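You operate a simulated robot arm through the tools that you are given. There is no shell and no other tool. Be economical: measure what you need, move in short steps, check, and stop when the job is done.

You are at the controls of a simulated two-armed robot. One attempt, no reset.

TASK
Take the teal plug and put it on the blue card marked force. Open the drawer marked refill, fetch the strip marked fifty and set it in the inside of the refill drawer, then shut the refill. Take the carton marked springs on the second shelf of red-edged rack from the bottom and put it away on the fourth shelf from the bottom of the spares rack. Fetch the medium sleeve with blue ring and set it on the top of the steel table marked joining. Fetch the grey cloth pad with blue grip and set it on the second shelf of red-edged rack from the bottom. Put the strip marked seventy-five on the top of machine one away on the top of the bench marked sorting. Do these in any order. Set down upright: carton marked springs, medium sleeve with blue ring, grey cloth pad with blue grip.

It is judged by the outcome, as a careful person would: the job done as asked, and still so three seconds after it is handed in. It fails if anything else is knocked over, pushed out of place, dropped, spilled or broken. Flat cloth is picked up by pressing the open fingertips on it (5 to 10 N) and closing them slowly along it; thin cloth reads only 2 to 8 mm in the jaws.

THE ROBOT
Two 7-joint arms with fingered hands on one trunk, on a base that drives. Base frame: it is fixed to the floor where the robot stands at the start and does not move with it; the origin is under the middle of the robot, x ahead of it, y to its left, z up. Readings come in mm, degrees, newtons and seconds.
The left shoulder is at the start at [80, 198, 1501], the right one opposite. With the tool pointing down near the work surface each hand reaches from about 100 to 480 mm from the robot's upright axis, wherever it stands, measured 20 degrees to its own side. Places, roughly: blue card marked force [1000, 0, 750]; carton marked springs [-1250, 4500, 750]; drawer marked refill [-900, 2500, 700]; fourth shelf of the spares rack [-1100, 6000, 1300]; grey cloth pad with blue grip (5x6x6 cm) [1400, 2200, 1000]; inside of the refill drawer [-1000, 2500, 600]; medium sleeve with blue ring (13x14x20 cm) [600, 3900, 1200]; second shelf of red-edged rack [-1100, 4800, 600]; strip marked fifty [750, 250, 750]; strip marked seventy-five [1000, 2000, 1250]; teal plug (4x4x5 cm) [700, -100, 900]; top of the bench marked sorting [1100, -200, 800]; top of the steel table marked joining [3500, 3200, 800]. Payload 4 kg a hand.
The tool frame of a hand sits at the grasp point between the pads (the TCP): z along the fingers, y along the line on which they close. The tips reach 26 mm beyond it. Largest opening 132 mm; the body of the gripper starts 73 mm behind the TCP. The gripper is a hand of 4 fingers: y runs from the thumb to the fingers, the wrist lies at [0, 0, -239] in the tool frame, and closing takes about 1.5 s.
Orientation is that of the tool frame in the base frame, as a unit quaternion [x, y, z, w]. With the fingers straight down and closing along the base's y, the tool's x points along the base's -x, its y along +y and its z along -z.

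THE INTERFACE
- The arms move only by the tool apply_moves. It takes "left_plan", "right_plan" or both (then of equal length, played together; a hand with none holds still); each is a list of rows, each a list of 6 numbers: the shift along the base's x, y, z in units of 40 mm (1.0 is 40 mm), then the turn, a rotation vector about the base's x, y, z in units of 5 degrees (1.0 is 5 degrees). In form: [[tx, ty, tz, rx, ry, rz], ...]. A call has 1 to 20 rows; each row shifts and turns the commanded pose from where the row before left it. "left_fingers" and "right_fingers" are, for a hand that has rows, the gripper command, from -1 (fully open) to 1 (shut), values between in proportion, set as the call begins (left out, the last holds). A call with a number of a shift or a turn outside -1 to 1 is refused whole. A row lasts 0.2 s, in which the tool goes at most 50 mm and 8.6 degrees; a call with a longer step from one row to the next is refused whole, and so is a gripper value outside its range. Where a pose cannot be reached the arm comes as near as it can. A force on the tool above 40 N (or 10 N above the force at the start of the call, whichever is more), or a blocked arm, ends the call early, and 0.2 s more pass. The fingers move at their own pace (about 72 mm/s each) and stop on an object; they squeeze with about 28 N. The grip force told is the motor's: it shows also when the fingers shut on nothing. Time passes only in rows, and 0.2 s behind the last, so rows that do not move let the fingers close. The reply holds the time, the measured pose of the TCP, the force on the tool along the base axes, the opening and the grip force, in the units named above and with some noise, with the torque about the TCP (base axes, N m) and any sound that the robot's microphone picked up.
- Cameras (640 x 400 px; columns grow to the right, rows downward): "scene" is now at [98, -11.4, 1652.6]; the picture's right is [-0.17, -0.99, 0.00], its down [-0.81, 0.14, -0.57] and it looks along [0.57, -0.09, -0.82] (base axes); focal length 274 px, centre (320, 200). "left" rides on the left gripper at [-68, 2, -97] in its tool frame; the picture's right is [-0.03, -1.00, 0.00], its down [0.82, -0.02, -0.58] and it looks along [0.58, -0.01, 0.82] (tool axes); focal length 270 px, centre (320, 200). "right" rides on the right gripper at [68, 2, -97] in its tool frame; the picture's right is [-0.03, 1.00, 0.00], its down [-0.82, -0.02, -0.58] and it looks along [-0.58, -0.01, 0.82] (tool axes); focal length 270 px, centre (320, 200). There is no depth. A picture from a camera that has moved, and an enlarged one, comes with that camera's place and axes in the base frame and with its lens.
- camera(camera): a new picture of that camera. It takes no simulated time.
- move_column(by): slides the trunk up (or, below 0, down) by that many mm; the arms and the scene camera ride with it, the base frame stays. It gives what a move gives, with no picture.
- roll_base(legs): drives the robot by 1 to 6 legs, each [ahead, left, turn to the left] in mm, mm and degrees, along the robot's own axes; the way and the turn of a leg run together, so that a leg with both is an arc; at most 1500 mm and 180 degrees a leg. The arms and the cameras ride along, it lands a little off, and it stops where it bumps. It gives what a move gives.
- move_fingers(finger1, finger2, finger3, thumb_bend, hand): sets how far each is bent, from 0 (flat) to 1 (curled in); at 0.3 the hand is open as for a grip, at 0.7 the pads meet at the TCP. One left out holds its place. A second passes; each finger stops where it meets its share of the squeeze, and holds until it gets a number again. A gripper value or a shape takes the hand back. It gives what a move gives, with no picture; readings hold the bend of each and the force on the fingers (four entries, about 0 where the hand has none), thumb and palm.
- hand_shape(shape, hand): the hand has 4 fingers and takes this shape, open, in about a second: jaw (thumb against the fingers, like two jaws); tri (thumb and two fingers); tip (a fingertip pinch); poke (one finger out to press); point (the index stretched); flat (the hand flat); cup (the hand cupped); fist (a fist). The gripper value then closes the fingers along that shape, each until it touches; the sizes above hold for jaw. It gives what a move gives, with no picture.
- pan_tilt(pan, tilt): turns the head with the scene camera to pan (to the left, within 86 degrees either way) and tilt (down, from -29 to 69), counted from straight ahead of the robot. It gives what a move gives.
- enlarge(camera, box): a new picture of the part [left, top, right, bottom] of that camera's present view, enlarged. It takes no simulated time.
- hand_in(): hands the job in; it is judged then, once.

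Work in short steps. Places have to be worked out from the pictures, the camera data and where the tool is seen: move nearer, look again, correct. Check each grasp and each placing, and mend what went wrong. You have 207 turns and 202 pictures in all, those below and enlarged ones among them. Open the grippers and draw the arms clear of the work before you hand the job in, unless the task says otherwise; then end with one line.

The tools are called after "Request:" by a JSON object that holds its "api" and its "payload". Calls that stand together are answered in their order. apply_moves: Moves the arms, as the interface text tells. Its arguments: {"type":"object","properties":{"left_plan":{"type":"array","items":{"type":"array","items":{"type":"number"}}},"left_fingers":{"type":"number"},"right_plan":{"type":"array","items":{"type":"array","items":{"type":"number"}}},"right_fingers":{"type":"number"}},"required":[]} The other tools are called the same way: move_column (by) slides the trunk up or down; hand_shape (shape, hand) gives the hand a shape; move_fingers (finger1, finger2, finger3, thumb_bend, hand) moves the fingers one by one; roll_base (legs) drives the base; pan_tilt (pan, tilt) turns the head that bears the scene camera; camera (camera) takes a picture; enlarge (camera, box) takes an enlarged picture of a part of a camera's view; hand_in () hands the job in.

At the start:

```text
time_s: 0.0
left_ee_pos: [342.4, 182.1, 1038.9]
left_orientation: [0.0, 1.0, 0.0, -0.001]
left_wrist_force: [0.1, -0.6, 0.0]
left_wrist_torque: [0.01, -0.04, -0.05]
left_opening: 131.9
left_grip_force: 0.1
left_shape: jaw
left_bend: [0.3, 0.3, 0.3, 0.3]
left_finger forces: [0.0, 0.0, 0.0, 0.1, 0.0, 0.0]
right_ee_pos: [367.2, -125.5, 1067.5]
right_orientation: [0.0, 1.0, 0.0, -0.001]
right_wrist_force: [-0.3, -1.5, 0.1]
right_wrist_torque: [-0.01, 0.02, 0.04]
right_opening: 131.8
right_grip_force: 0.0
right_shape: jaw
right_bend: [0.3, 0.3, 0.3, 0.3]
right_finger forces: [0.1, 0.0, 0.1, 0.0, 0.0, 0.0]
trunk travel left (down, up): [-811.0, 29.0]
robot x, y, heading: [-3.9, -1.2, 0.0]
head pan, tilt: [-9.5, 55.0]
```

scene: 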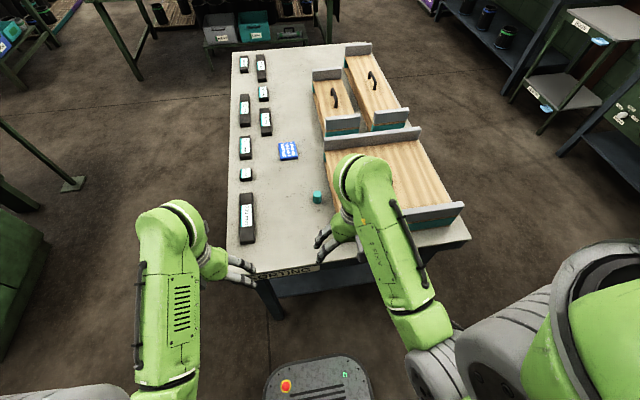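
right: 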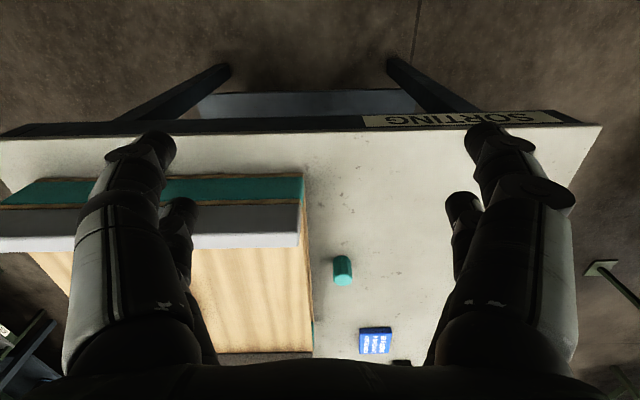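
left: 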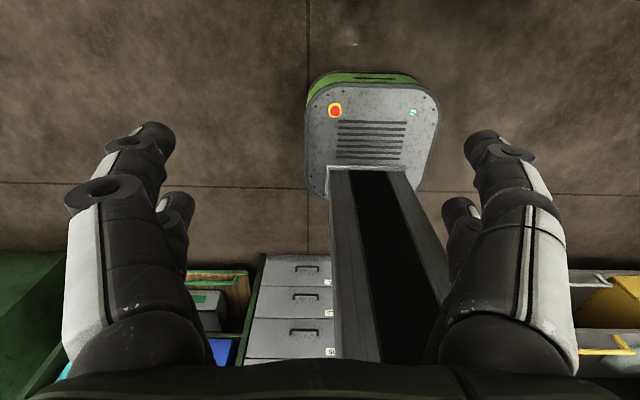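

I start by looking closer at the bench to read the strips and find the plug and the card.

Request:
{"api": "enlarge", "payload": {"camera": "scene", "box": [220, 40, 380, 140]}}

Request:
{"api": "enlarge", "payload": {"camera": "scene", "box": [220, 130, 380, 230]}}

```text
4.00 times, centred on (300, 90) of scene
camera zoom: at [98.0, -11.4, 1652.6], right [-0.17, -0.99, 0.0], down [-0.81, 0.14, -0.57], along [0.57, -0.09, -0.82], focal length 1096 px, centre (400, 640)
```

zoom: 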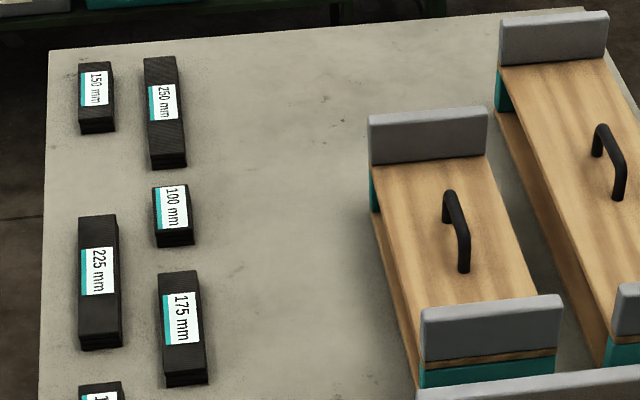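

```text
4.00 times, centred on (300, 180) of scene
camera zoom: at [98.0, -11.4, 1652.6], right [-0.17, -0.99, 0.0], down [-0.81, 0.14, -0.57], along [0.57, -0.09, -0.82], focal length 1096 px, centre (400, 280)
```

zoom: 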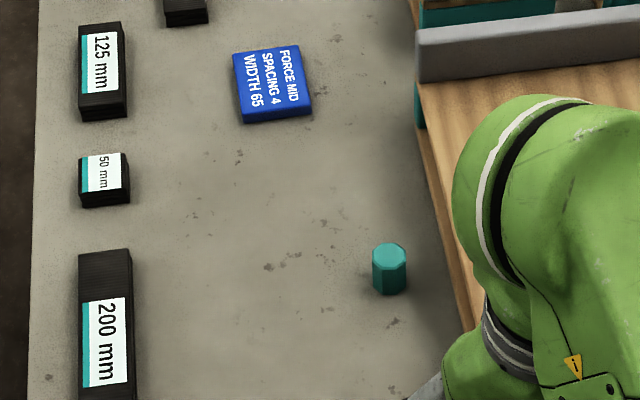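

Triangulating the plug: about [669, -92, 853], the card about [976, -11], and the fifty strip about [820, 161]. I look around by panning the head to plan driving.

Request:
{"api": "pan_tilt", "payload": {"pan": 70, "tilt": 25}}

Request:
{"api": "camera", "payload": {"camera": "scene"}}

Request:
{"api": "pan_tilt", "payload": {"pan": 10, "tilt": 25}}

Request:
{"api": "camera", "payload": {"camera": "scene"}}

```text
time_s: 1.5
left_ee_pos: [343.3, 182.2, 1037.3]
left_orientation: [0.0, 1.0, 0.0, 0.0]
left_wrist_force: [-0.8, 0.7, -0.1]
left_wrist_torque: [0.0, 0.02, 0.02]
left_opening: 131.9
left_grip_force: 0.1
left_shape: jaw
left_bend: [0.3, 0.3, 0.3, 0.3]
left_finger forces: [0.0, 0.0, 0.0, 0.0, 0.0, 0.0]
right_ee_pos: [365.8, -126.0, 1068.5]
right_orientation: [0.0, 1.0, 0.0, 0.0]
right_wrist_force: [-0.1, -0.7, -1.4]
right_wrist_torque: [0.02, -0.03, 0.01]
right_opening: 131.9
right_grip_force: 0.2
right_shape: jaw
right_bend: [0.3, 0.3, 0.3, 0.3]
right_finger forces: [0.0, 0.0, 0.0, 0.0, 0.0, 0.1]
trunk travel left (down, up): [-811.0, 29.0]
robot x, y, heading: [3.1, -3.7, 0.0]
head pan, tilt: [70.0, 25.0]
```

```text
196 pictures are left
camera scene: at [58.6, 87.1, 1696.6], right [0.94, -0.34, 0.0], down [-0.14, -0.4, -0.91], along [0.31, 0.85, -0.42], focal length 274 px, centre (320, 200)
```

scene: 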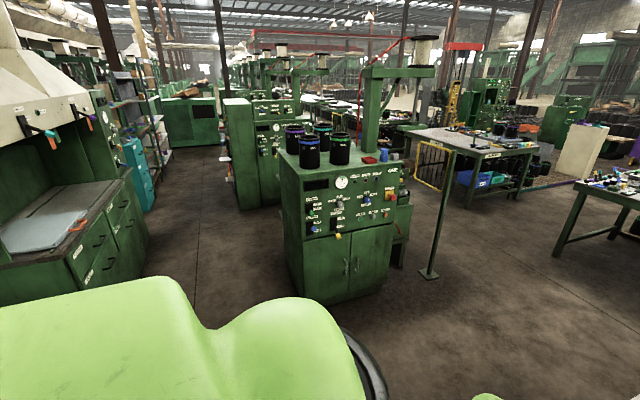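

```text
time_s: 2.8
left_ee_pos: [341.9, 180.4, 1038.2]
left_orientation: [0.0, 1.0, 0.0, -0.001]
left_wrist_force: [0.1, 0.0, 0.6]
left_wrist_torque: [0.0, -0.02, 0.0]
left_opening: 131.9
left_grip_force: 0.1
left_shape: jaw
left_bend: [0.3, 0.3, 0.3, 0.3]
left_finger forces: [0.0, 0.1, 0.0, 0.0, 0.1, 0.0]
right_ee_pos: [367.1, -125.3, 1068.7]
right_orientation: [0.0, 1.0, 0.0, 0.0]
right_wrist_force: [-1.0, -1.2, -0.6]
right_wrist_torque: [-0.04, -0.01, 0.0]
right_opening: 131.9
right_grip_force: 0.1
right_shape: jaw
right_bend: [0.3, 0.3, 0.3, 0.3]
right_finger forces: [0.0, 0.0, 0.0, 0.1, 0.0, 0.1]
trunk travel left (down, up): [-811.0, 29.0]
robot x, y, heading: [1.6, 0.3, 0.1]
head pan, tilt: [10.0, 25.0]
```

```text
195 pictures are left
camera scene: at [117.7, 16.6, 1696.6], right [0.17, -0.98, 0.0], down [-0.42, -0.07, -0.91], along [0.89, 0.16, -0.42], focal length 274 px, centre (320, 200)
```

scene: 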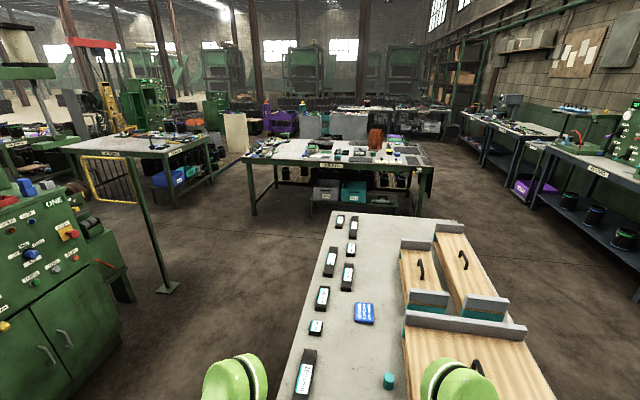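

The way ahead is clear. I drive 150 mm toward the bench, then look down at the plug.

Request:
{"api": "roll_base", "payload": {"legs": [[150, 0, 0]]}}

Request:
{"api": "pan_tilt", "payload": {"pan": -5, "tilt": 55}}

Request:
{"api": "camera", "payload": {"camera": "scene"}}

Request:
{"api": "camera", "payload": {"camera": "right"}}

```text
time_s: 4.2
left_ee_pos: [488.6, 182.8, 1039.2]
left_orientation: [-0.001, 1.0, 0.001, 0.002]
left_wrist_force: [-1.1, -0.5, -0.1]
left_wrist_torque: [0.01, -0.03, 0.0]
left_opening: 131.8
left_grip_force: 0.0
left_shape: jaw
left_bend: [0.3, 0.3, 0.3, 0.3]
left_finger forces: [0.0, 0.0, 0.1, 0.1, 0.1, 0.0]
right_ee_pos: [513.2, -126.1, 1068.1]
right_orientation: [0.0, 1.0, 0.001, 0.002]
right_wrist_force: [-0.4, 0.2, 0.2]
right_wrist_torque: [0.01, -0.04, 0.02]
right_opening: 132.0
right_grip_force: 0.0
right_shape: jaw
right_bend: [0.3, 0.3, 0.3, 0.3]
right_finger forces: [0.1, 0.0, 0.0, 0.0, 0.0, 0.0]
trunk travel left (down, up): [-811.0, 29.0]
robot x, y, heading: [154.0, -3.9, 0.0]
head pan, tilt: [10.0, 25.0]
```

```text
time_s: 5.2
left_ee_pos: [492.9, 182.2, 1037.4]
left_orientation: [0.0, 1.0, 0.0, -0.001]
left_wrist_force: [0.3, 0.3, -0.6]
left_wrist_torque: [0.01, 0.02, -0.01]
left_opening: 131.8
left_grip_force: 0.1
left_shape: jaw
left_bend: [0.3, 0.3, 0.3, 0.3]
left_finger forces: [0.1, 0.0, 0.0, 0.0, 0.0, 0.0]
right_ee_pos: [516.6, -126.6, 1067.5]
right_orientation: [0.0, 1.0, -0.001, -0.001]
right_wrist_force: [-0.2, 0.0, 0.7]
right_wrist_torque: [0.01, 0.02, 0.02]
right_opening: 132.0
right_grip_force: 0.1
right_shape: jaw
right_bend: [0.3, 0.3, 0.3, 0.3]
right_finger forces: [0.0, 0.0, 0.0, 0.0, 0.0, 0.1]
trunk travel left (down, up): [-811.0, 29.0]
robot x, y, heading: [148.8, 1.0, -0.0]
head pan, tilt: [-5.0, 55.0]
```

```text
194 pictures are left
camera scene: at [250.3, -5.7, 1652.6], right [-0.09, -1.0, 0.0], down [-0.82, 0.07, -0.57], along [0.57, -0.05, -0.82], focal length 274 px, centre (320, 200)
```

scene: 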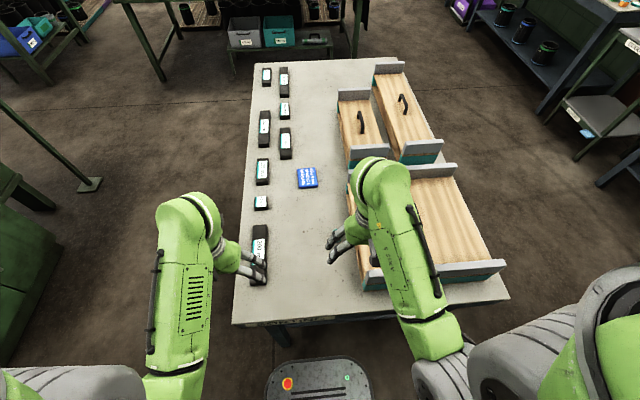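

```text
193 pictures are left
camera right: at [448.8, -123.6, 1164.1], right [0.02, 1.0, 0.0], down [0.82, -0.02, 0.58], along [0.58, -0.01, -0.82], focal length 270 px, centre (320, 200)
```

right: 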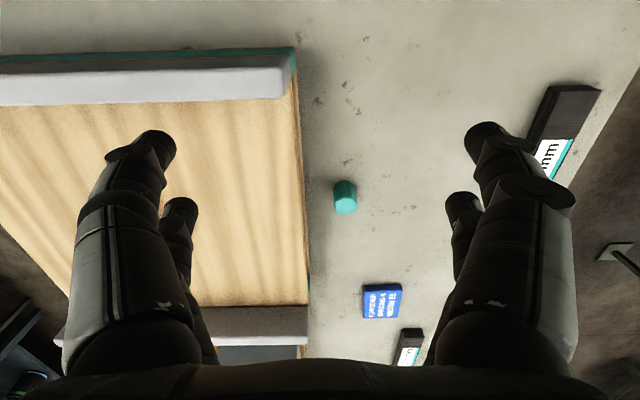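

The bin wall is only ~55 mm to the right of the plug, so I turn the right hand 90° about vertical so it closes along x, moving over the plug while staying above the bin.

Request:
{"api": "apply_moves", "payload": {"right_plan": [[0.208, 0.048, -0.12, 0, 0, -1], [0.208, 0.048, -0.12, 0, 0, -1], [0.208, 0.048, -0.12, 0, 0, -1], [0.208, 0.048, -0.12, 0, 0, -1], [0.208, 0.048, -0.12, 0, 0, -1], [0.208, 0.048, -0.12, 0, 0, -1], [0.208, 0.048, -0.12, 0, 0, -1], [0.208, 0.048, -0.12, 0, 0, -1], [0.208, 0.048, -0.12, 0, 0, -1], [0.208, 0.048, -0.12, 0, 0, -1], [0.208, 0.048, -0.12, 0, 0, -1], [0.208, 0.048, -0.12, 0, 0, -1], [0.208, 0.048, -0.12, 0, 0, -1], [0.208, 0.048, -0.12, 0, 0, -1], [0.208, 0.048, -0.12, 0, 0, -1], [0.208, 0.048, -0.12, 0, 0, -1], [0.208, 0.048, -0.12, 0, 0, -1], [0.208, 0.048, -0.12, 0, 0, -1]]}}

Request:
{"api": "camera", "payload": {"camera": "right"}}

```text
time_s: 8.9
left_ee_pos: [493.3, 182.4, 1037.5]
left_orientation: [0.0, 1.0, 0.001, 0.0]
left_wrist_force: [0.0, 1.0, 0.1]
left_wrist_torque: [0.03, 0.02, 0.02]
left_opening: 131.8
left_grip_force: 0.1
left_shape: jaw
left_bend: [0.3, 0.3, 0.3, 0.3]
left_finger forces: [0.0, 0.0, 0.0, 0.0, 0.0, 0.0]
right_ee_pos: [665.5, -91.9, 981.9]
right_orientation: [0.708, 0.707, 0.0, 0.0]
right_wrist_force: [0.4, -0.1, -0.4]
right_wrist_torque: [0.03, 0.0, -0.01]
right_opening: 131.8
right_grip_force: 0.1
right_shape: jaw
right_bend: [0.3, 0.3, 0.3, 0.3]
right_finger forces: [0.0, 0.0, 0.0, 0.0, 0.0, 0.0]
trunk travel left (down, up): [-811.0, 29.0]
robot x, y, heading: [151.6, -1.3, -0.2]
head pan, tilt: [-5.0, 55.0]
```

```text
192 pictures are left
camera right: at [667.2, -22.1, 1078.2], right [1.0, -0.03, 0.0], down [-0.02, -0.82, 0.58], along [-0.02, -0.58, -0.82], focal length 270 px, centre (320, 200)
```

right: 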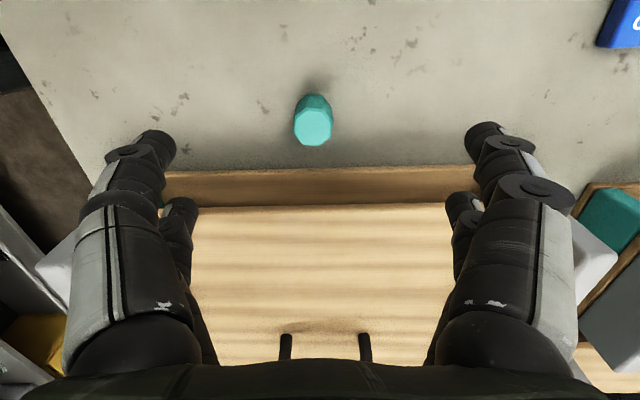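

Plug sits at about [660, -97]. I lower the open hand to z≈866 around it, then close.

Request:
{"api": "apply_moves", "payload": {"right_plan": [[-0.02, -0.02, -0.49, 0, 0, 0], [-0.02, -0.02, -0.49, 0, 0, 0], [-0.02, -0.02, -0.49, 0, 0, 0], [-0.02, -0.02, -0.49, 0, 0, 0], [-0.02, -0.02, -0.49, 0, 0, 0], [-0.02, -0.02, -0.45, 0, 0, 0]]}}

Request:
{"api": "camera", "payload": {"camera": "right"}}

```text
time_s: 10.3
left_ee_pos: [490.8, 182.0, 1039.1]
left_orientation: [0.0, 1.0, -0.001, 0.0]
left_wrist_force: [-0.3, 0.4, 0.6]
left_wrist_torque: [0.01, -0.05, -0.03]
left_opening: 132.2
left_grip_force: 0.0
left_shape: jaw
left_bend: [0.3, 0.3, 0.3, 0.3]
left_finger forces: [0.0, 0.0, 0.1, 0.1, 0.0, 0.0]
right_ee_pos: [659.7, -96.5, 866.1]
right_orientation: [0.707, 0.708, -0.001, 0.0]
right_wrist_force: [0.4, -0.7, 1.1]
right_wrist_torque: [-0.01, -0.01, 0.03]
right_opening: 131.6
right_grip_force: 0.1
right_shape: jaw
right_bend: [0.3, 0.3, 0.3, 0.3]
right_finger forces: [0.3, 0.2, 0.2, 0.1, 0.2, 0.1]
trunk travel left (down, up): [-811.0, 29.0]
robot x, y, heading: [147.5, -0.5, 0.2]
head pan, tilt: [-5.0, 55.0]
```

```text
191 pictures are left
camera right: at [662.0, -27.5, 962.4], right [1.0, -0.03, 0.0], down [-0.02, -0.82, 0.58], along [-0.01, -0.58, -0.82], focal length 270 px, centre (320, 200)
```

right: 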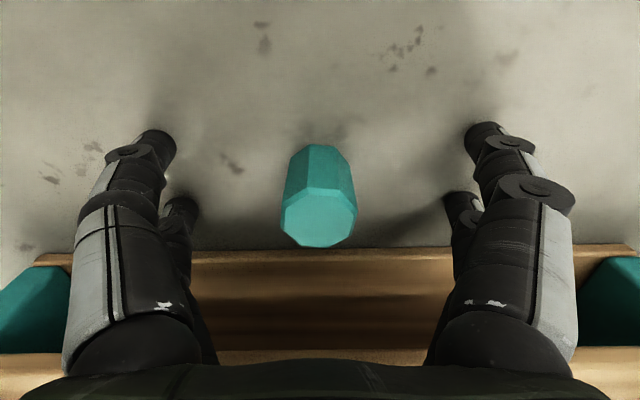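

The plug is centred between the fingers. I close gently and hold still for 2 s.

Request:
{"api": "apply_moves", "payload": {"right_plan": [[0, 0, 0, 0, 0, 0], [0, 0, 0, 0, 0, 0], [0, 0, 0, 0, 0, 0], [0, 0, 0, 0, 0, 0], [0, 0, 0, 0, 0, 0], [0, 0, 0, 0, 0, 0], [0, 0, 0, 0, 0, 0], [0, 0, 0, 0, 0, 0]], "right_fingers": 1}}

Request:
{"api": "apply_moves", "payload": {"right_plan": [[0, 0, 0.9, 0, 0, 0], [0, 0, 0.9, 0, 0, 0], [0, 0, 0.9, 0, 0, 0], [0, 0, 0.9, 0, 0, 0], [0, 0, 0.9, 0, 0, 0]]}}

Request:
{"api": "camera", "payload": {"camera": "right"}}

```text
time_s: 12.2
left_ee_pos: [490.1, 180.6, 1038.7]
left_orientation: [-0.001, 1.0, 0.0, 0.001]
left_wrist_force: [0.1, 0.6, -1.0]
left_wrist_torque: [0.02, -0.02, -0.01]
left_opening: 131.9
left_grip_force: 0.1
left_shape: jaw
left_bend: [0.3, 0.3, 0.3, 0.3]
left_finger forces: [0.0, 0.0, 0.0, 0.0, 0.1, 0.0]
right_ee_pos: [659.9, -95.4, 868.8]
right_orientation: [0.707, 0.707, 0.002, 0.002]
right_wrist_force: [-3.4, -2.8, 21.1]
right_wrist_torque: [0.25, 0.27, 0.07]
right_opening: 0.2
right_grip_force: 28.2
right_shape: jaw
right_bend: [0.64, 0.62, 0.77, 0.68]
right_finger forces: [0.0, 32.2, 0.0, 0.1, 18.3, 0.0]
trunk travel left (down, up): [-811.0, 29.0]
robot x, y, heading: [148.4, -2.2, -0.1]
head pan, tilt: [-5.0, 55.0]
```

```text
time_s: 13.3
left_ee_pos: [491.1, 182.4, 1036.5]
left_orientation: [0.0, 1.0, 0.0, -0.001]
left_wrist_force: [0.3, -0.8, 0.1]
left_wrist_torque: [-0.01, -0.01, 0.02]
left_opening: 131.8
left_grip_force: 0.1
left_shape: jaw
left_bend: [0.3, 0.3, 0.3, 0.3]
left_finger forces: [0.0, 0.0, 0.0, 0.0, 0.0, 0.0]
right_ee_pos: [659.2, -96.1, 1045.3]
right_orientation: [0.707, 0.707, -0.001, -0.001]
right_wrist_force: [0.0, -0.4, -0.6]
right_wrist_torque: [0.0, -0.04, 0.03]
right_opening: 0.1
right_grip_force: 27.5
right_shape: jaw
right_bend: [0.63, 0.62, 0.77, 0.69]
right_finger forces: [0.0, 31.0, 0.0, 0.0, 16.6, 0.0]
trunk travel left (down, up): [-811.0, 29.0]
robot x, y, heading: [148.1, 0.0, 0.2]
head pan, tilt: [-5.0, 55.0]
```

```text
190 pictures are left
camera right: at [660.6, -27.1, 1142.7], right [1.0, -0.02, 0.0], down [-0.02, -0.82, 0.58], along [-0.02, -0.58, -0.82], focal length 270 px, centre (320, 200)
```

right: 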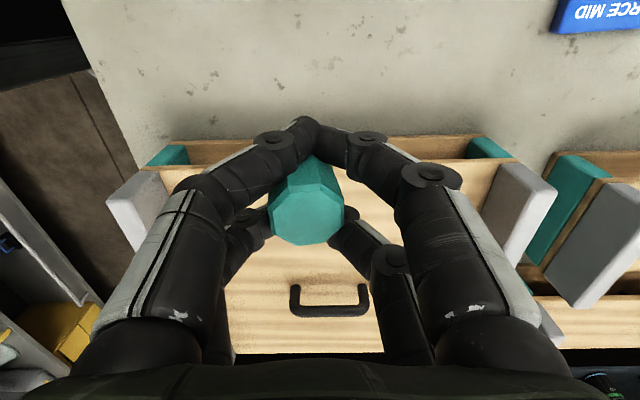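

The plug came up with the hand; I look closer to judge how it is held.

Request:
{"api": "enlarge", "payload": {"camera": "right", "box": [200, 100, 420, 260]}}

Request:
{"api": "enlarge", "payload": {"camera": "scene", "box": [240, 130, 400, 230]}}

```text
2.50 times, centred on (310, 180) of right
camera zoom: at [660.6, -27.1, 1142.7], right [1.0, -0.02, 0.0], down [-0.02, -0.82, 0.58], along [-0.02, -0.58, -0.82], focal length 676 px, centre (345, 250)
```

zoom: 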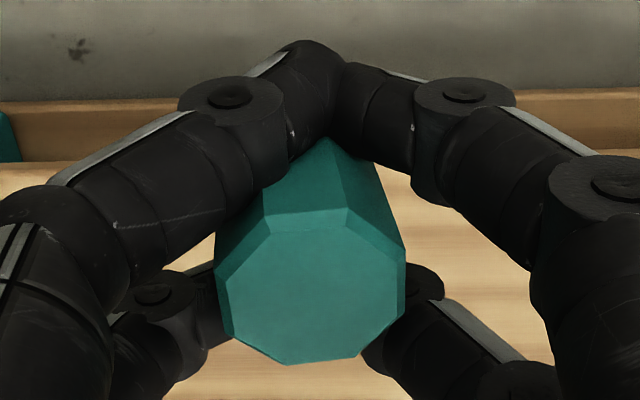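

```text
4.00 times, centred on (320, 180) of scene
camera zoom: at [246.9, -5.6, 1652.7], right [-0.09, -1.0, 0.0], down [-0.82, 0.07, -0.57], along [0.57, -0.05, -0.82], focal length 1096 px, centre (320, 280)
```

zoom: 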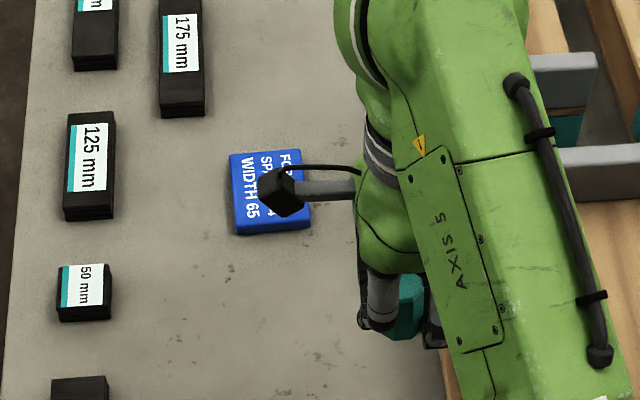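

The plug is caged by all four fingers. I drive around to the bench's left side, facing it (-y), so card and strip come within reach.

Request:
{"api": "roll_base", "payload": {"legs": [[-40, 0, 0], [0, 700, 0], [0, 0, -90], [0, 850, 0], [120, 0, 0]]}}

Request:
{"api": "pan_tilt", "payload": {"pan": 0, "tilt": 55}}

Request:
{"api": "camera", "payload": {"camera": "scene"}}

```text
time_s: 26.4
left_ee_pos: [1146.7, 263.1, 1037.9]
left_orientation: [0.7, 0.714, -0.002, 0.002]
left_wrist_force: [0.5, -0.3, -0.5]
left_wrist_torque: [-0.08, 0.0, -0.02]
left_opening: 131.7
left_grip_force: 0.1
left_shape: jaw
left_bend: [0.3, 0.3, 0.3, 0.3]
left_finger forces: [0.0, 0.0, 0.0, 0.0, 0.0, 0.0]
right_ee_pos: [871.7, 89.3, 1048.4]
right_orientation: [1.0, 0.01, 0.0, 0.003]
right_wrist_force: [0.1, 0.9, 0.2]
right_wrist_torque: [-0.03, 0.01, 0.01]
right_opening: 0.0
right_grip_force: 27.8
right_shape: jaw
right_bend: [0.63, 0.62, 0.77, 0.69]
right_finger forces: [0.0, 30.4, 0.0, 0.0, 12.9, 0.1]
trunk travel left (down, up): [-811.0, 29.0]
robot x, y, heading: [957.0, 600.4, -88.9]
head pan, tilt: [-5.0, 55.0]
```

```text
time_s: 27.1
left_ee_pos: [1147.6, 261.3, 1037.6]
left_orientation: [0.7, 0.714, -0.001, 0.001]
left_wrist_force: [-0.2, 0.3, 0.6]
left_wrist_torque: [-0.03, -0.01, 0.01]
left_opening: 131.9
left_grip_force: 0.1
left_shape: jaw
left_bend: [0.3, 0.3, 0.3, 0.3]
left_finger forces: [0.0, 0.1, 0.1, 0.1, 0.0, 0.1]
right_ee_pos: [871.9, 87.6, 1046.4]
right_orientation: [1.0, 0.01, 0.0, 0.001]
right_wrist_force: [-0.3, -0.8, -0.1]
right_wrist_torque: [-0.03, 0.02, -0.04]
right_opening: 0.2
right_grip_force: 27.8
right_shape: jaw
right_bend: [0.63, 0.62, 0.77, 0.69]
right_finger forces: [0.0, 30.5, 0.0, 0.1, 13.0, 0.1]
trunk travel left (down, up): [-811.0, 29.0]
robot x, y, heading: [957.7, 595.5, -88.9]
head pan, tilt: [0.0, 55.0]
```

```text
187 pictures are left
camera scene: at [957.9, 499.7, 1652.9], right [-1.0, -0.02, 0.0], down [-0.01, 0.82, -0.58], along [0.01, -0.58, -0.82], focal length 274 px, centre (320, 200)
```

scene: 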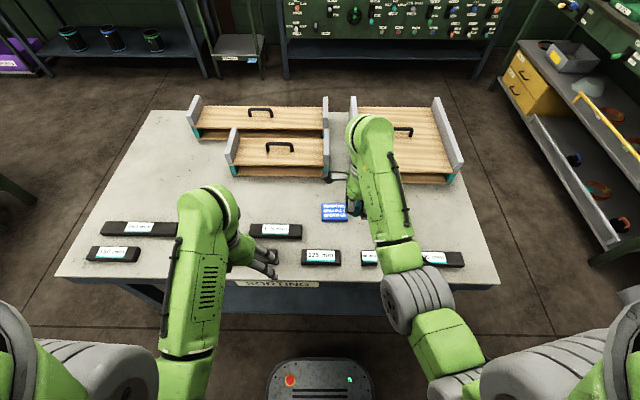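

The card is at about [920, -20]. I drive 90 mm nearer, then look through the right hand camera.

Request:
{"api": "roll_base", "payload": {"legs": [[90, 0, -1]]}}

Request:
{"api": "camera", "payload": {"camera": "right"}}

Request:
{"api": "camera", "payload": {"camera": "scene"}}

```text
time_s: 28.2
left_ee_pos: [1142.0, 174.7, 1041.5]
left_orientation: [0.707, 0.707, -0.003, 0.003]
left_wrist_force: [0.1, 0.3, 0.3]
left_wrist_torque: [-0.09, -0.02, -0.03]
left_opening: 132.0
left_grip_force: 0.1
left_shape: jaw
left_bend: [0.3, 0.3, 0.3, 0.3]
left_finger forces: [0.0, 0.1, 0.0, 0.0, 0.1, 0.1]
right_ee_pos: [865.9, 5.9, 1051.1]
right_orientation: [1.0, 0.002, 0.0, 0.004]
right_wrist_force: [0.3, 0.8, -0.8]
right_wrist_torque: [-0.06, 0.03, 0.06]
right_opening: 0.0
right_grip_force: 28.1
right_shape: jaw
right_bend: [0.63, 0.62, 0.77, 0.69]
right_finger forces: [0.0, 30.5, 0.1, 0.0, 13.0, 0.0]
trunk travel left (down, up): [-811.0, 29.0]
robot x, y, heading: [957.8, 512.8, -90.1]
head pan, tilt: [0.0, 55.0]
```

```text
186 pictures are left
camera right: at [932.9, 5.8, 1147.2], right [-0.02, -1.0, 0.01], down [-0.82, 0.02, 0.58], along [-0.58, 0.01, -0.82], focal length 270 px, centre (320, 200)
```

right: 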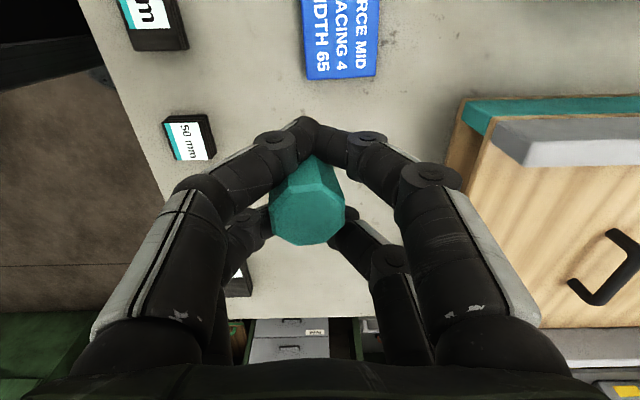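

```text
185 pictures are left
camera scene: at [957.3, 420.4, 1653.5], right [-1.0, 0.0, 0.0], down [0.0, 0.81, -0.58], along [0.0, -0.58, -0.81], focal length 274 px, centre (320, 200)
```

scene: 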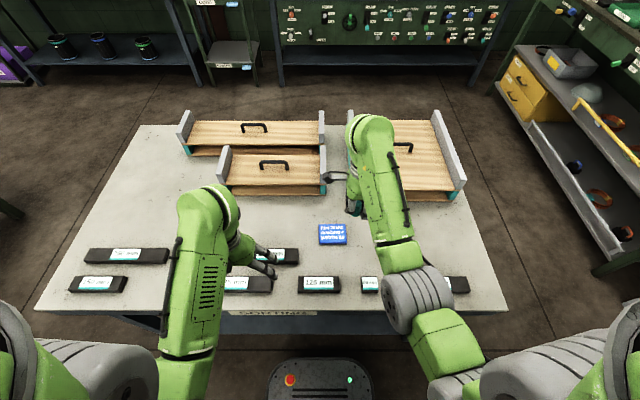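

I move the plug over the card centre (~[916, -22]) and down to z≈895.

Request:
{"api": "apply_moves", "payload": {"right_plan": [[0.42, -0.23, 0, 0, 0, 0], [0.42, -0.23, 0, 0, 0, 0], [0.42, -0.24, 0, 0, 0, 0], [0, 0, -0.65, 0, 0, 0], [0, 0, -0.65, 0, 0, 0], [0, 0, -0.65, 0, 0, 0], [0, 0, -0.65, 0, 0, 0], [0, 0, -0.65, 0, 0, 0], [0, 0, -0.65, 0, 0, 0]]}}

Request:
{"api": "camera", "payload": {"camera": "right"}}

Request:
{"api": "enlarge", "payload": {"camera": "scene", "box": [270, 180, 430, 280]}}

```text
time_s: 30.2
left_ee_pos: [1141.7, 167.3, 1038.1]
left_orientation: [0.706, 0.708, 0.0, 0.001]
left_wrist_force: [-1.1, 0.1, -0.3]
left_wrist_torque: [0.04, -0.02, 0.01]
left_opening: 132.3
left_grip_force: 0.0
left_shape: jaw
left_bend: [0.3, 0.3, 0.3, 0.3]
left_finger forces: [0.1, 0.0, 0.0, 0.0, 0.0, 0.0]
right_ee_pos: [915.8, -30.6, 890.8]
right_orientation: [1.0, 0.0, 0.001, 0.001]
right_wrist_force: [-0.6, 0.5, -1.2]
right_wrist_torque: [-0.02, -0.02, -0.01]
right_opening: 0.0
right_grip_force: 28.0
right_shape: jaw
right_bend: [0.63, 0.62, 0.77, 0.69]
right_finger forces: [0.1, 29.1, 0.0, 0.0, 11.3, 0.0]
trunk travel left (down, up): [-811.0, 29.0]
robot x, y, heading: [958.3, 512.1, -89.9]
head pan, tilt: [0.0, 55.0]
```

```text
184 pictures are left
camera right: at [983.5, -31.9, 987.8], right [-0.02, -1.0, 0.0], down [-0.82, 0.02, 0.58], along [-0.58, 0.01, -0.82], focal length 270 px, centre (320, 200)
```

right: 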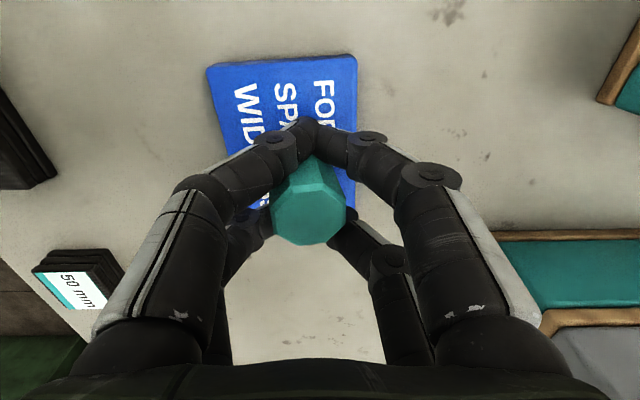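

```text
4.00 times, centred on (350, 230) of scene
camera zoom: at [957.2, 407.7, 1652.7], right [-1.0, 0.0, 0.0], down [0.0, 0.82, -0.57], along [0.0, -0.57, -0.82], focal length 1096 px, centre (200, 80)
```

zoom: 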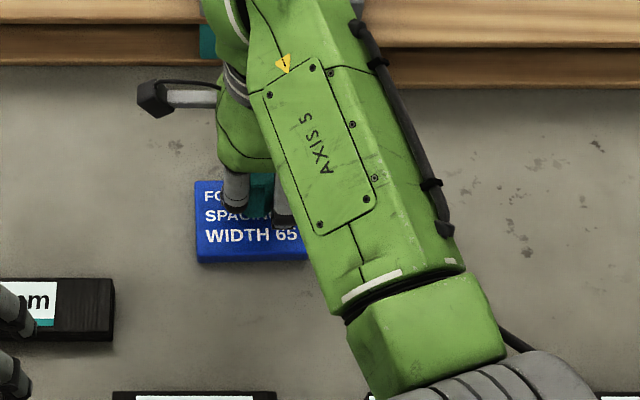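

The card spans x≈870–963 and y≈-49 to 24, so I shift +16 mm in y, then lower slowly and watch the force.

Request:
{"api": "apply_moves", "payload": {"right_plan": [[0, 0.4, 0, 0, 0, 0], [0, 0, -0.05, 0, 0, 0], [0, 0, -0.05, 0, 0, 0], [0, 0, -0.05, 0, 0, 0], [0, 0, -0.05, 0, 0, 0], [0, 0, -0.05, 0, 0, 0], [0, 0, 0, 0, 0, 0]]}}

```text
time_s: 31.8
left_ee_pos: [1142.6, 167.8, 1038.9]
left_orientation: [0.707, 0.707, -0.001, 0.0]
left_wrist_force: [0.9, -0.5, 0.8]
left_wrist_torque: [0.02, -0.03, 0.05]
left_opening: 131.8
left_grip_force: 0.0
left_shape: jaw
left_bend: [0.3, 0.3, 0.3, 0.3]
left_finger forces: [0.1, 0.0, 0.0, 0.0, 0.0, 0.0]
right_ee_pos: [916.0, -13.3, 883.1]
right_orientation: [1.0, 0.001, 0.001, 0.004]
right_wrist_force: [-1.1, 0.2, 22.5]
right_wrist_torque: [0.15, -0.39, 0.04]
right_opening: 0.0
right_grip_force: 28.2
right_shape: jaw
right_bend: [0.63, 0.62, 0.77, 0.68]
right_finger forces: [0.0, 29.6, 0.0, 0.0, 10.5, 0.0]
trunk travel left (down, up): [-811.0, 29.0]
robot x, y, heading: [961.4, 511.2, -90.0]
head pan, tilt: [0.0, 55.0]
```

Contact at z≈883. I ease up 3 mm and open the fingers.

Request:
{"api": "apply_moves", "payload": {"right_plan": [[0, 0, 0.07, 0, 0, 0], [0, 0, 0, 0, 0, 0]]}}

Request:
{"api": "apply_moves", "payload": {"right_plan": [[0, 0, 0, 0, 0, 0], [0, 0, 0, 0, 0, 0], [0, 0, 0, 0, 0, 0], [0, 0, 0, 0, 0, 0], [0, 0, 0, 0, 0, 0], [0, 0, 0, 0, 0, 0], [0, 0, 0, 0, 0, 0]], "right_fingers": -1}}

Request:
{"api": "camera", "payload": {"camera": "right"}}

```text
time_s: 32.4
left_ee_pos: [1142.7, 168.4, 1038.0]
left_orientation: [0.706, 0.708, 0.0, 0.0]
left_wrist_force: [1.3, 0.2, 0.7]
left_wrist_torque: [0.0, -0.01, 0.01]
left_opening: 131.9
left_grip_force: 0.2
left_shape: jaw
left_bend: [0.3, 0.3, 0.3, 0.3]
left_finger forces: [0.1, 0.1, 0.0, 0.0, 0.0, 0.1]
right_ee_pos: [915.3, -12.6, 883.5]
right_orientation: [1.0, 0.0, 0.0, 0.002]
right_wrist_force: [-0.1, -2.4, 12.7]
right_wrist_torque: [0.02, -0.26, -0.04]
right_opening: 0.1
right_grip_force: 27.7
right_shape: jaw
right_bend: [0.62, 0.62, 0.77, 0.69]
right_finger forces: [0.1, 0.0, 0.0, 0.0, 9.2, 0.1]
trunk travel left (down, up): [-811.0, 29.0]
robot x, y, heading: [959.2, 509.7, -90.0]
head pan, tilt: [0.0, 55.0]
```

```text
time_s: 34.0
left_ee_pos: [1142.7, 166.6, 1038.2]
left_orientation: [0.707, 0.708, 0.0, 0.0]
left_wrist_force: [0.7, 0.7, -0.2]
left_wrist_torque: [0.06, 0.0, 0.01]
left_opening: 131.9
left_grip_force: 0.0
left_shape: jaw
left_bend: [0.3, 0.3, 0.3, 0.3]
left_finger forces: [0.0, 0.0, 0.0, 0.1, 0.1, 0.1]
right_ee_pos: [914.9, -14.4, 881.6]
right_orientation: [1.0, 0.0, 0.0, 0.001]
right_wrist_force: [-0.2, 0.2, 0.0]
right_wrist_torque: [-0.01, -0.04, 0.03]
right_opening: 131.8
right_grip_force: 0.1
right_shape: jaw
right_bend: [0.3, 0.3, 0.3, 0.3]
right_finger forces: [0.0, 0.1, 0.0, 0.0, 0.0, 0.0]
trunk travel left (down, up): [-811.0, 29.0]
robot x, y, heading: [958.7, 506.6, -90.2]
head pan, tilt: [0.0, 55.0]
```

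```text
182 pictures are left
camera right: at [983.0, -14.6, 979.7], right [-0.02, -1.0, 0.0], down [-0.82, 0.02, 0.58], along [-0.58, 0.01, -0.82], focal length 270 px, centre (320, 200)
```

right: 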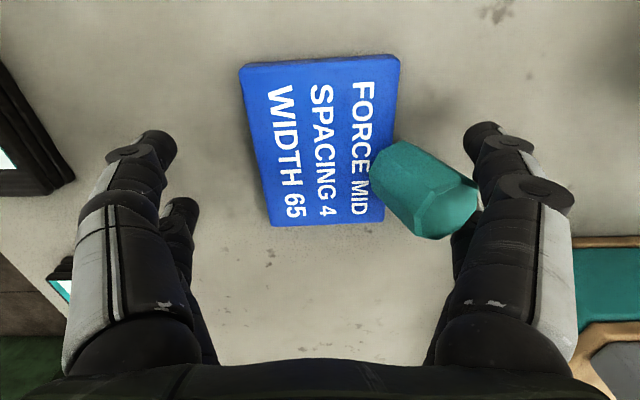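

The plug went along with the fingers and now leans off the card's edge. I look closer before regrasping.

Request:
{"api": "enlarge", "payload": {"camera": "right", "box": [320, 110, 520, 260]}}

Request:
{"api": "camera", "payload": {"camera": "left"}}

```text
2.67 times, centred on (420, 185) of right
camera zoom: at [983.0, -14.6, 979.7], right [-0.02, -1.0, 0.0], down [-0.82, 0.02, 0.58], along [-0.58, 0.01, -0.82], focal length 721 px, centre (53, 240)
```

zoom: 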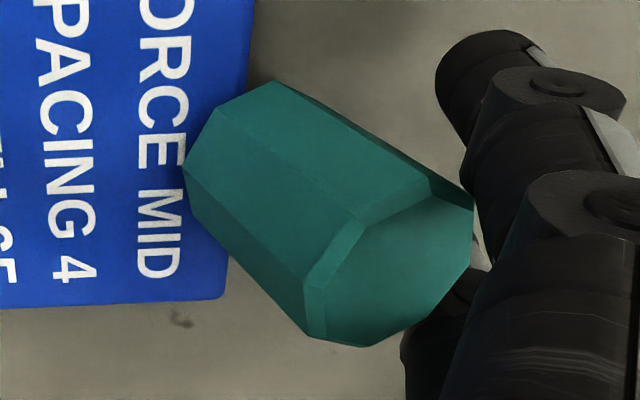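

```text
180 pictures are left
camera left: at [1145.1, 98.4, 1134.6], right [-1.0, -0.03, 0.0], down [-0.02, 0.82, 0.58], along [-0.02, 0.58, -0.82], focal length 270 px, centre (320, 200)
```

left: 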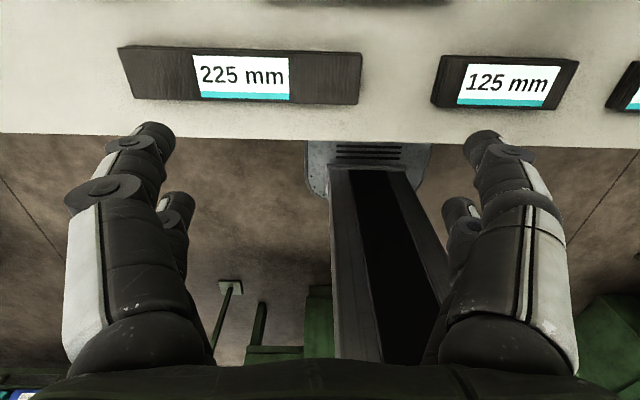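

The plug appears tipped, one end resting on the card. I raise the hand away and see how it rests.

Request:
{"api": "apply_moves", "payload": {"right_plan": [[0, 0, 0.5, 0, 0, 0], [0, 0, 0.7, 0, 0, 0], [0, 0, 0.7, 0, 0, 0], [0, 0, 0.7, 0, 0, 0]]}}

Request:
{"api": "camera", "payload": {"camera": "right"}}

```text
time_s: 35.0
left_ee_pos: [1143.3, 168.0, 1037.0]
left_orientation: [0.707, 0.708, 0.001, 0.0]
left_wrist_force: [-0.2, -0.4, -0.4]
left_wrist_torque: [-0.01, 0.0, 0.02]
left_opening: 131.8
left_grip_force: 0.1
left_shape: jaw
left_bend: [0.3, 0.3, 0.3, 0.3]
left_finger forces: [0.1, 0.0, 0.0, 0.1, 0.0, 0.1]
right_ee_pos: [915.0, -14.1, 986.9]
right_orientation: [1.0, 0.001, 0.0, 0.0]
right_wrist_force: [-0.1, -0.2, 0.6]
right_wrist_torque: [0.0, -0.02, 0.0]
right_opening: 132.0
right_grip_force: 0.1
right_shape: jaw
right_bend: [0.3, 0.3, 0.3, 0.3]
right_finger forces: [0.1, 0.0, 0.0, 0.0, 0.1, 0.0]
trunk travel left (down, up): [-811.0, 29.0]
robot x, y, heading: [958.7, 509.3, -90.0]
head pan, tilt: [0.0, 55.0]
```

```text
179 pictures are left
camera right: at [983.0, -14.3, 1083.8], right [-0.02, -1.0, 0.0], down [-0.82, 0.02, 0.58], along [-0.58, 0.01, -0.82], focal length 270 px, centre (320, 200)
```

right: 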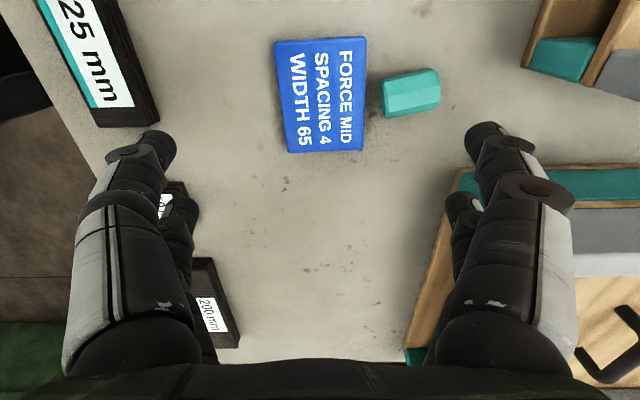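

The plug lies on the bench beside the card, at about [924, -90], axis nearly along y. I turn the right hand back so it closes across the plug and move above it.

Request:
{"api": "apply_moves", "payload": {"right_plan": [[0.01, -0.095, -0.05, 0, 0, 1], [0.01, -0.095, -0.05, 0, 0, 1], [0.01, -0.095, -0.05, 0, 0, 1], [0.01, -0.095, -0.05, 0, 0, 1], [0.01, -0.095, -0.05, 0, 0, 1], [0.01, -0.095, -0.05, 0, 0, 1], [0.01, -0.095, -0.05, 0, 0, 1], [0.01, -0.095, -0.05, 0, 0, 1], [0.01, -0.095, -0.05, 0, 0, 1], [0.01, -0.095, -0.05, 0, 0, 1], [0.01, -0.095, -0.05, 0, 0, 1], [0.01, -0.095, -0.05, 0, 0, 1], [0.01, -0.095, -0.05, 0, 0, 1], [0.01, -0.095, -0.05, 0, 0, 1], [0.01, -0.095, -0.05, 0, 0, 1], [0.01, -0.095, -0.05, 0, 0, 1], [0.01, -0.095, -0.05, 0, 0, 1], [0.01, -0.095, -0.05, 0, 0, 1], [0.01, -0.095, -0.05, 0, 0, 1], [0.01, -0.095, -0.05, 0, 0, 1]]}}

Request:
{"api": "camera", "payload": {"camera": "right"}}

```text
time_s: 39.2
left_ee_pos: [1142.3, 166.2, 1037.9]
left_orientation: [0.706, 0.708, 0.0, 0.0]
left_wrist_force: [0.1, 0.6, -0.2]
left_wrist_torque: [0.01, -0.01, 0.01]
left_opening: 132.1
left_grip_force: 0.1
left_shape: jaw
left_bend: [0.3, 0.3, 0.3, 0.3]
left_finger forces: [0.1, 0.0, 0.1, 0.0, 0.1, 0.0]
right_ee_pos: [923.7, -89.0, 946.2]
right_orientation: [0.642, 0.767, 0.0, 0.0]
right_wrist_force: [0.3, 0.1, -0.4]
right_wrist_torque: [0.03, 0.01, 0.01]
right_opening: 132.1
right_grip_force: 0.2
right_shape: jaw
right_bend: [0.3, 0.3, 0.3, 0.3]
right_finger forces: [0.0, 0.1, 0.0, 0.0, 0.0, 0.0]
trunk travel left (down, up): [-811.0, 29.0]
robot x, y, heading: [958.4, 508.7, -89.9]
head pan, tilt: [0.0, 55.0]
```

```text
178 pictures are left
camera right: at [912.2, -22.0, 1043.4], right [0.99, 0.15, 0.0], down [0.12, -0.81, 0.58], along [0.09, -0.57, -0.82], focal length 270 px, centre (320, 200)
```

right: 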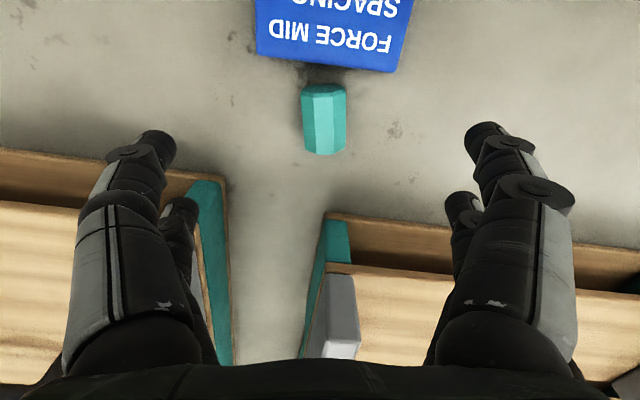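

The plug is nicely aligned across the jaws at ~[925, -88]. I lower with a narrower opening to z≈862.

Request:
{"api": "apply_moves", "payload": {"right_plan": [[0, 0, -0.4, 0, 0, 0], [0, 0, -0.4, 0, 0, 0], [0, 0, -0.4, 0, 0, 0], [0, 0, -0.4, 0, 0, 0], [0, 0, -0.4, 0, 0, 0], [0, 0, -0.1, 0, 0, 0], [0, 0, 0, 0, 0, 0]], "right_fingers": -0.2}}

Request:
{"api": "camera", "payload": {"camera": "right"}}

```text
time_s: 40.8
left_ee_pos: [1142.5, 167.7, 1039.0]
left_orientation: [0.707, 0.707, 0.0, 0.0]
left_wrist_force: [0.5, 0.2, 0.0]
left_wrist_torque: [0.02, 0.01, 0.01]
left_opening: 131.8
left_grip_force: 0.1
left_shape: jaw
left_bend: [0.3, 0.3, 0.3, 0.3]
left_finger forces: [0.0, 0.0, 0.1, 0.0, 0.0, 0.1]
right_ee_pos: [923.9, -90.6, 866.7]
right_orientation: [0.642, 0.766, -0.002, 0.002]
right_wrist_force: [0.8, -2.4, 17.5]
right_wrist_torque: [-0.03, -0.42, -0.07]
right_opening: 78.8
right_grip_force: 0.0
right_shape: jaw
right_bend: [0.72, 0.72, 0.72, 0.7]
right_finger forces: [7.8, 5.3, 5.2, 0.1, 0.1, 0.1]
trunk travel left (down, up): [-811.0, 29.0]
robot x, y, heading: [961.5, 508.5, -89.6]
head pan, tilt: [0.0, 55.0]
```

```text
177 pictures are left
camera right: at [913.0, -21.6, 962.7], right [0.99, 0.15, 0.0], down [0.12, -0.8, 0.58], along [0.09, -0.58, -0.81], focal length 270 px, centre (320, 200)
```

right: 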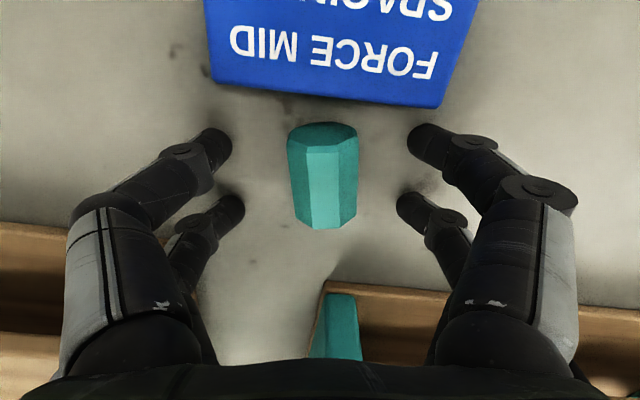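

Fingertips touch the bench at TCP z≈866, so the bench top is ~840. I raise 8 mm and close on the plug.

Request:
{"api": "apply_moves", "payload": {"right_plan": [[0, 0, 0.2, 0, 0, 0], [0, 0, 0, 0, 0, 0]]}}

Request:
{"api": "apply_moves", "payload": {"right_plan": [[0, 0, 0, 0, 0, 0], [0, 0, 0, 0, 0, 0], [0, 0, 0, 0, 0, 0], [0, 0, 0, 0, 0, 0], [0, 0, 0, 0, 0, 0], [0, 0, 0, 0, 0, 0], [0, 0, 0, 0, 0, 0], [0, 0, 0, 0, 0, 0]], "right_fingers": 1}}

Request:
{"api": "camera", "payload": {"camera": "right"}}

```text
time_s: 41.4
left_ee_pos: [1141.8, 166.7, 1038.0]
left_orientation: [0.706, 0.708, 0.0, -0.001]
left_wrist_force: [-0.1, -0.4, 0.5]
left_wrist_torque: [0.01, -0.01, 0.02]
left_opening: 132.0
left_grip_force: 0.0
left_shape: jaw
left_bend: [0.3, 0.3, 0.3, 0.3]
left_finger forces: [0.0, 0.0, 0.0, 0.0, 0.0, 0.0]
right_ee_pos: [921.3, -89.4, 869.4]
right_orientation: [0.642, 0.766, 0.001, -0.001]
right_wrist_force: [1.0, -0.1, 0.1]
right_wrist_torque: [-0.01, 0.02, -0.02]
right_opening: 79.3
right_grip_force: 0.0
right_shape: jaw
right_bend: [0.71, 0.71, 0.71, 0.7]
right_finger forces: [0.0, 0.0, 0.0, 0.1, 0.1, 0.0]
trunk travel left (down, up): [-811.0, 29.0]
robot x, y, heading: [966.7, 507.8, -89.7]
head pan, tilt: [0.0, 55.0]
```

```text
time_s: 43.2
left_ee_pos: [1142.4, 166.6, 1037.5]
left_orientation: [0.707, 0.708, 0.0, 0.0]
left_wrist_force: [-0.2, 0.1, -0.5]
left_wrist_torque: [-0.01, 0.02, 0.0]
left_opening: 132.1
left_grip_force: 0.0
left_shape: jaw
left_bend: [0.3, 0.3, 0.3, 0.3]
left_finger forces: [0.0, 0.0, 0.1, 0.1, 0.0, 0.0]
right_ee_pos: [923.3, -90.2, 870.9]
right_orientation: [0.642, 0.767, 0.0, 0.0]
right_wrist_force: [0.1, -1.2, 1.5]
right_wrist_torque: [0.05, 0.02, -0.02]
right_opening: 19.1
right_grip_force: 28.1
right_shape: jaw
right_bend: [0.73, 0.74, 0.76, 0.7]
right_finger forces: [24.2, 20.5, 21.5, 0.0, 34.2, 0.0]
trunk travel left (down, up): [-811.0, 29.0]
robot x, y, heading: [960.0, 510.7, -89.9]
head pan, tilt: [0.0, 55.0]
```

```text
176 pictures are left
camera right: at [912.6, -21.6, 967.7], right [0.99, 0.15, 0.0], down [0.12, -0.81, 0.58], along [0.09, -0.57, -0.82], focal length 270 px, centre (320, 200)
```

right: 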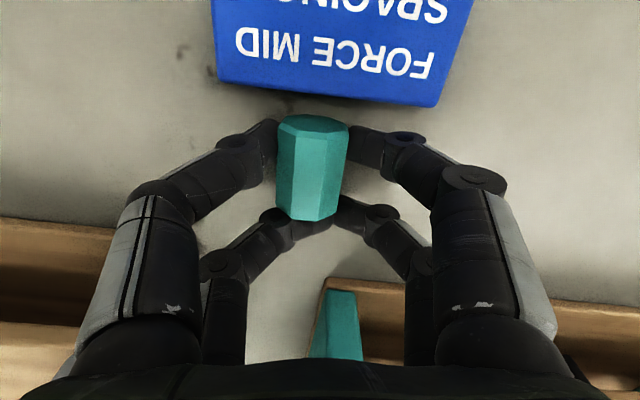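

All fingers are loaded on the plug. I lift 60 mm, check, and move over the card centre.

Request:
{"api": "apply_moves", "payload": {"right_plan": [[0, 0, 0.5, 0, 0, 0], [0, 0, 0.5, 0, 0, 0], [0, 0, 0.5, 0, 0, 0], [-0.06, 0.44, 0, 0, 0, 0], [-0.06, 0.44, 0, 0, 0, 0], [-0.06, 0.44, 0, 0, 0, 0], [0, 0.44, 0, 0, 0, 0], [0, 0, -0.4, 0, 0, 0], [0, 0, -0.4, 0, 0, 0], [0, 0, 0, 0, 0, 0]]}}

Request:
{"api": "camera", "payload": {"camera": "right"}}

```text
time_s: 45.4
left_ee_pos: [1142.0, 167.1, 1037.7]
left_orientation: [0.706, 0.708, 0.0, -0.001]
left_wrist_force: [0.0, -0.1, -0.2]
left_wrist_torque: [-0.03, -0.02, -0.02]
left_opening: 131.7
left_grip_force: 0.1
left_shape: jaw
left_bend: [0.3, 0.3, 0.3, 0.3]
left_finger forces: [0.0, 0.1, 0.1, 0.0, 0.1, 0.0]
right_ee_pos: [916.1, -20.5, 897.8]
right_orientation: [0.642, 0.767, 0.0, 0.001]
right_wrist_force: [0.2, -0.3, -0.8]
right_wrist_torque: [-0.02, -0.04, 0.03]
right_opening: 19.3
right_grip_force: 28.0
right_shape: jaw
right_bend: [0.73, 0.74, 0.76, 0.7]
right_finger forces: [23.9, 24.6, 18.1, 0.1, 33.8, 0.0]
trunk travel left (down, up): [-811.0, 29.0]
robot x, y, heading: [958.6, 508.6, -89.9]
head pan, tilt: [0.0, 55.0]
```

```text
175 pictures are left
camera right: at [905.2, 48.5, 995.1], right [0.99, 0.15, 0.0], down [0.12, -0.81, 0.58], along [0.09, -0.57, -0.82], focal length 270 px, centre (320, 200)
```

right: 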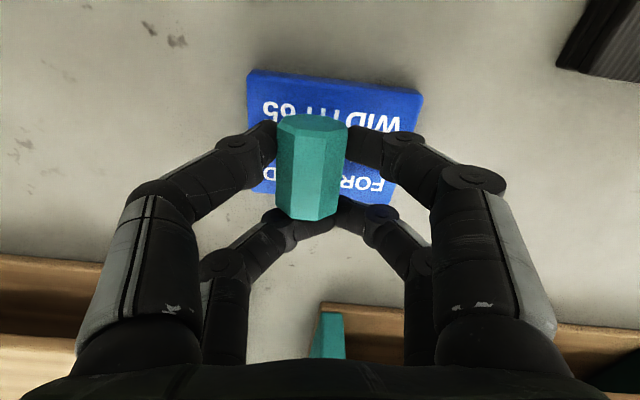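

The plug is centred over the card. I lower slowly to contact.

Request:
{"api": "apply_moves", "payload": {"right_plan": [[0, 0, -0.1, 0, 0, 0], [0, 0, -0.1, 0, 0, 0], [0, 0, -0.06, 0, 0, 0], [0, 0, -0.06, 0, 0, 0], [0, 0, 0, 0, 0, 0]]}}

```text
time_s: 46.6
left_ee_pos: [1141.6, 167.0, 1038.3]
left_orientation: [0.707, 0.708, 0.0, 0.0]
left_wrist_force: [0.2, -0.6, -0.9]
left_wrist_torque: [0.02, 0.02, 0.01]
left_opening: 131.8
left_grip_force: 0.0
left_shape: jaw
left_bend: [0.3, 0.3, 0.3, 0.3]
left_finger forces: [0.0, 0.0, 0.0, 0.1, 0.0, 0.0]
right_ee_pos: [916.2, -19.7, 886.7]
right_orientation: [0.642, 0.767, 0.001, 0.0]
right_wrist_force: [-0.2, 0.7, 2.3]
right_wrist_torque: [0.06, 0.04, 0.01]
right_opening: 18.6
right_grip_force: 28.3
right_shape: jaw
right_bend: [0.73, 0.74, 0.76, 0.7]
right_finger forces: [24.1, 24.8, 18.3, 0.0, 34.1, 0.0]
trunk travel left (down, up): [-811.0, 29.0]
robot x, y, heading: [961.7, 507.0, -90.0]
head pan, tilt: [0.0, 55.0]
```

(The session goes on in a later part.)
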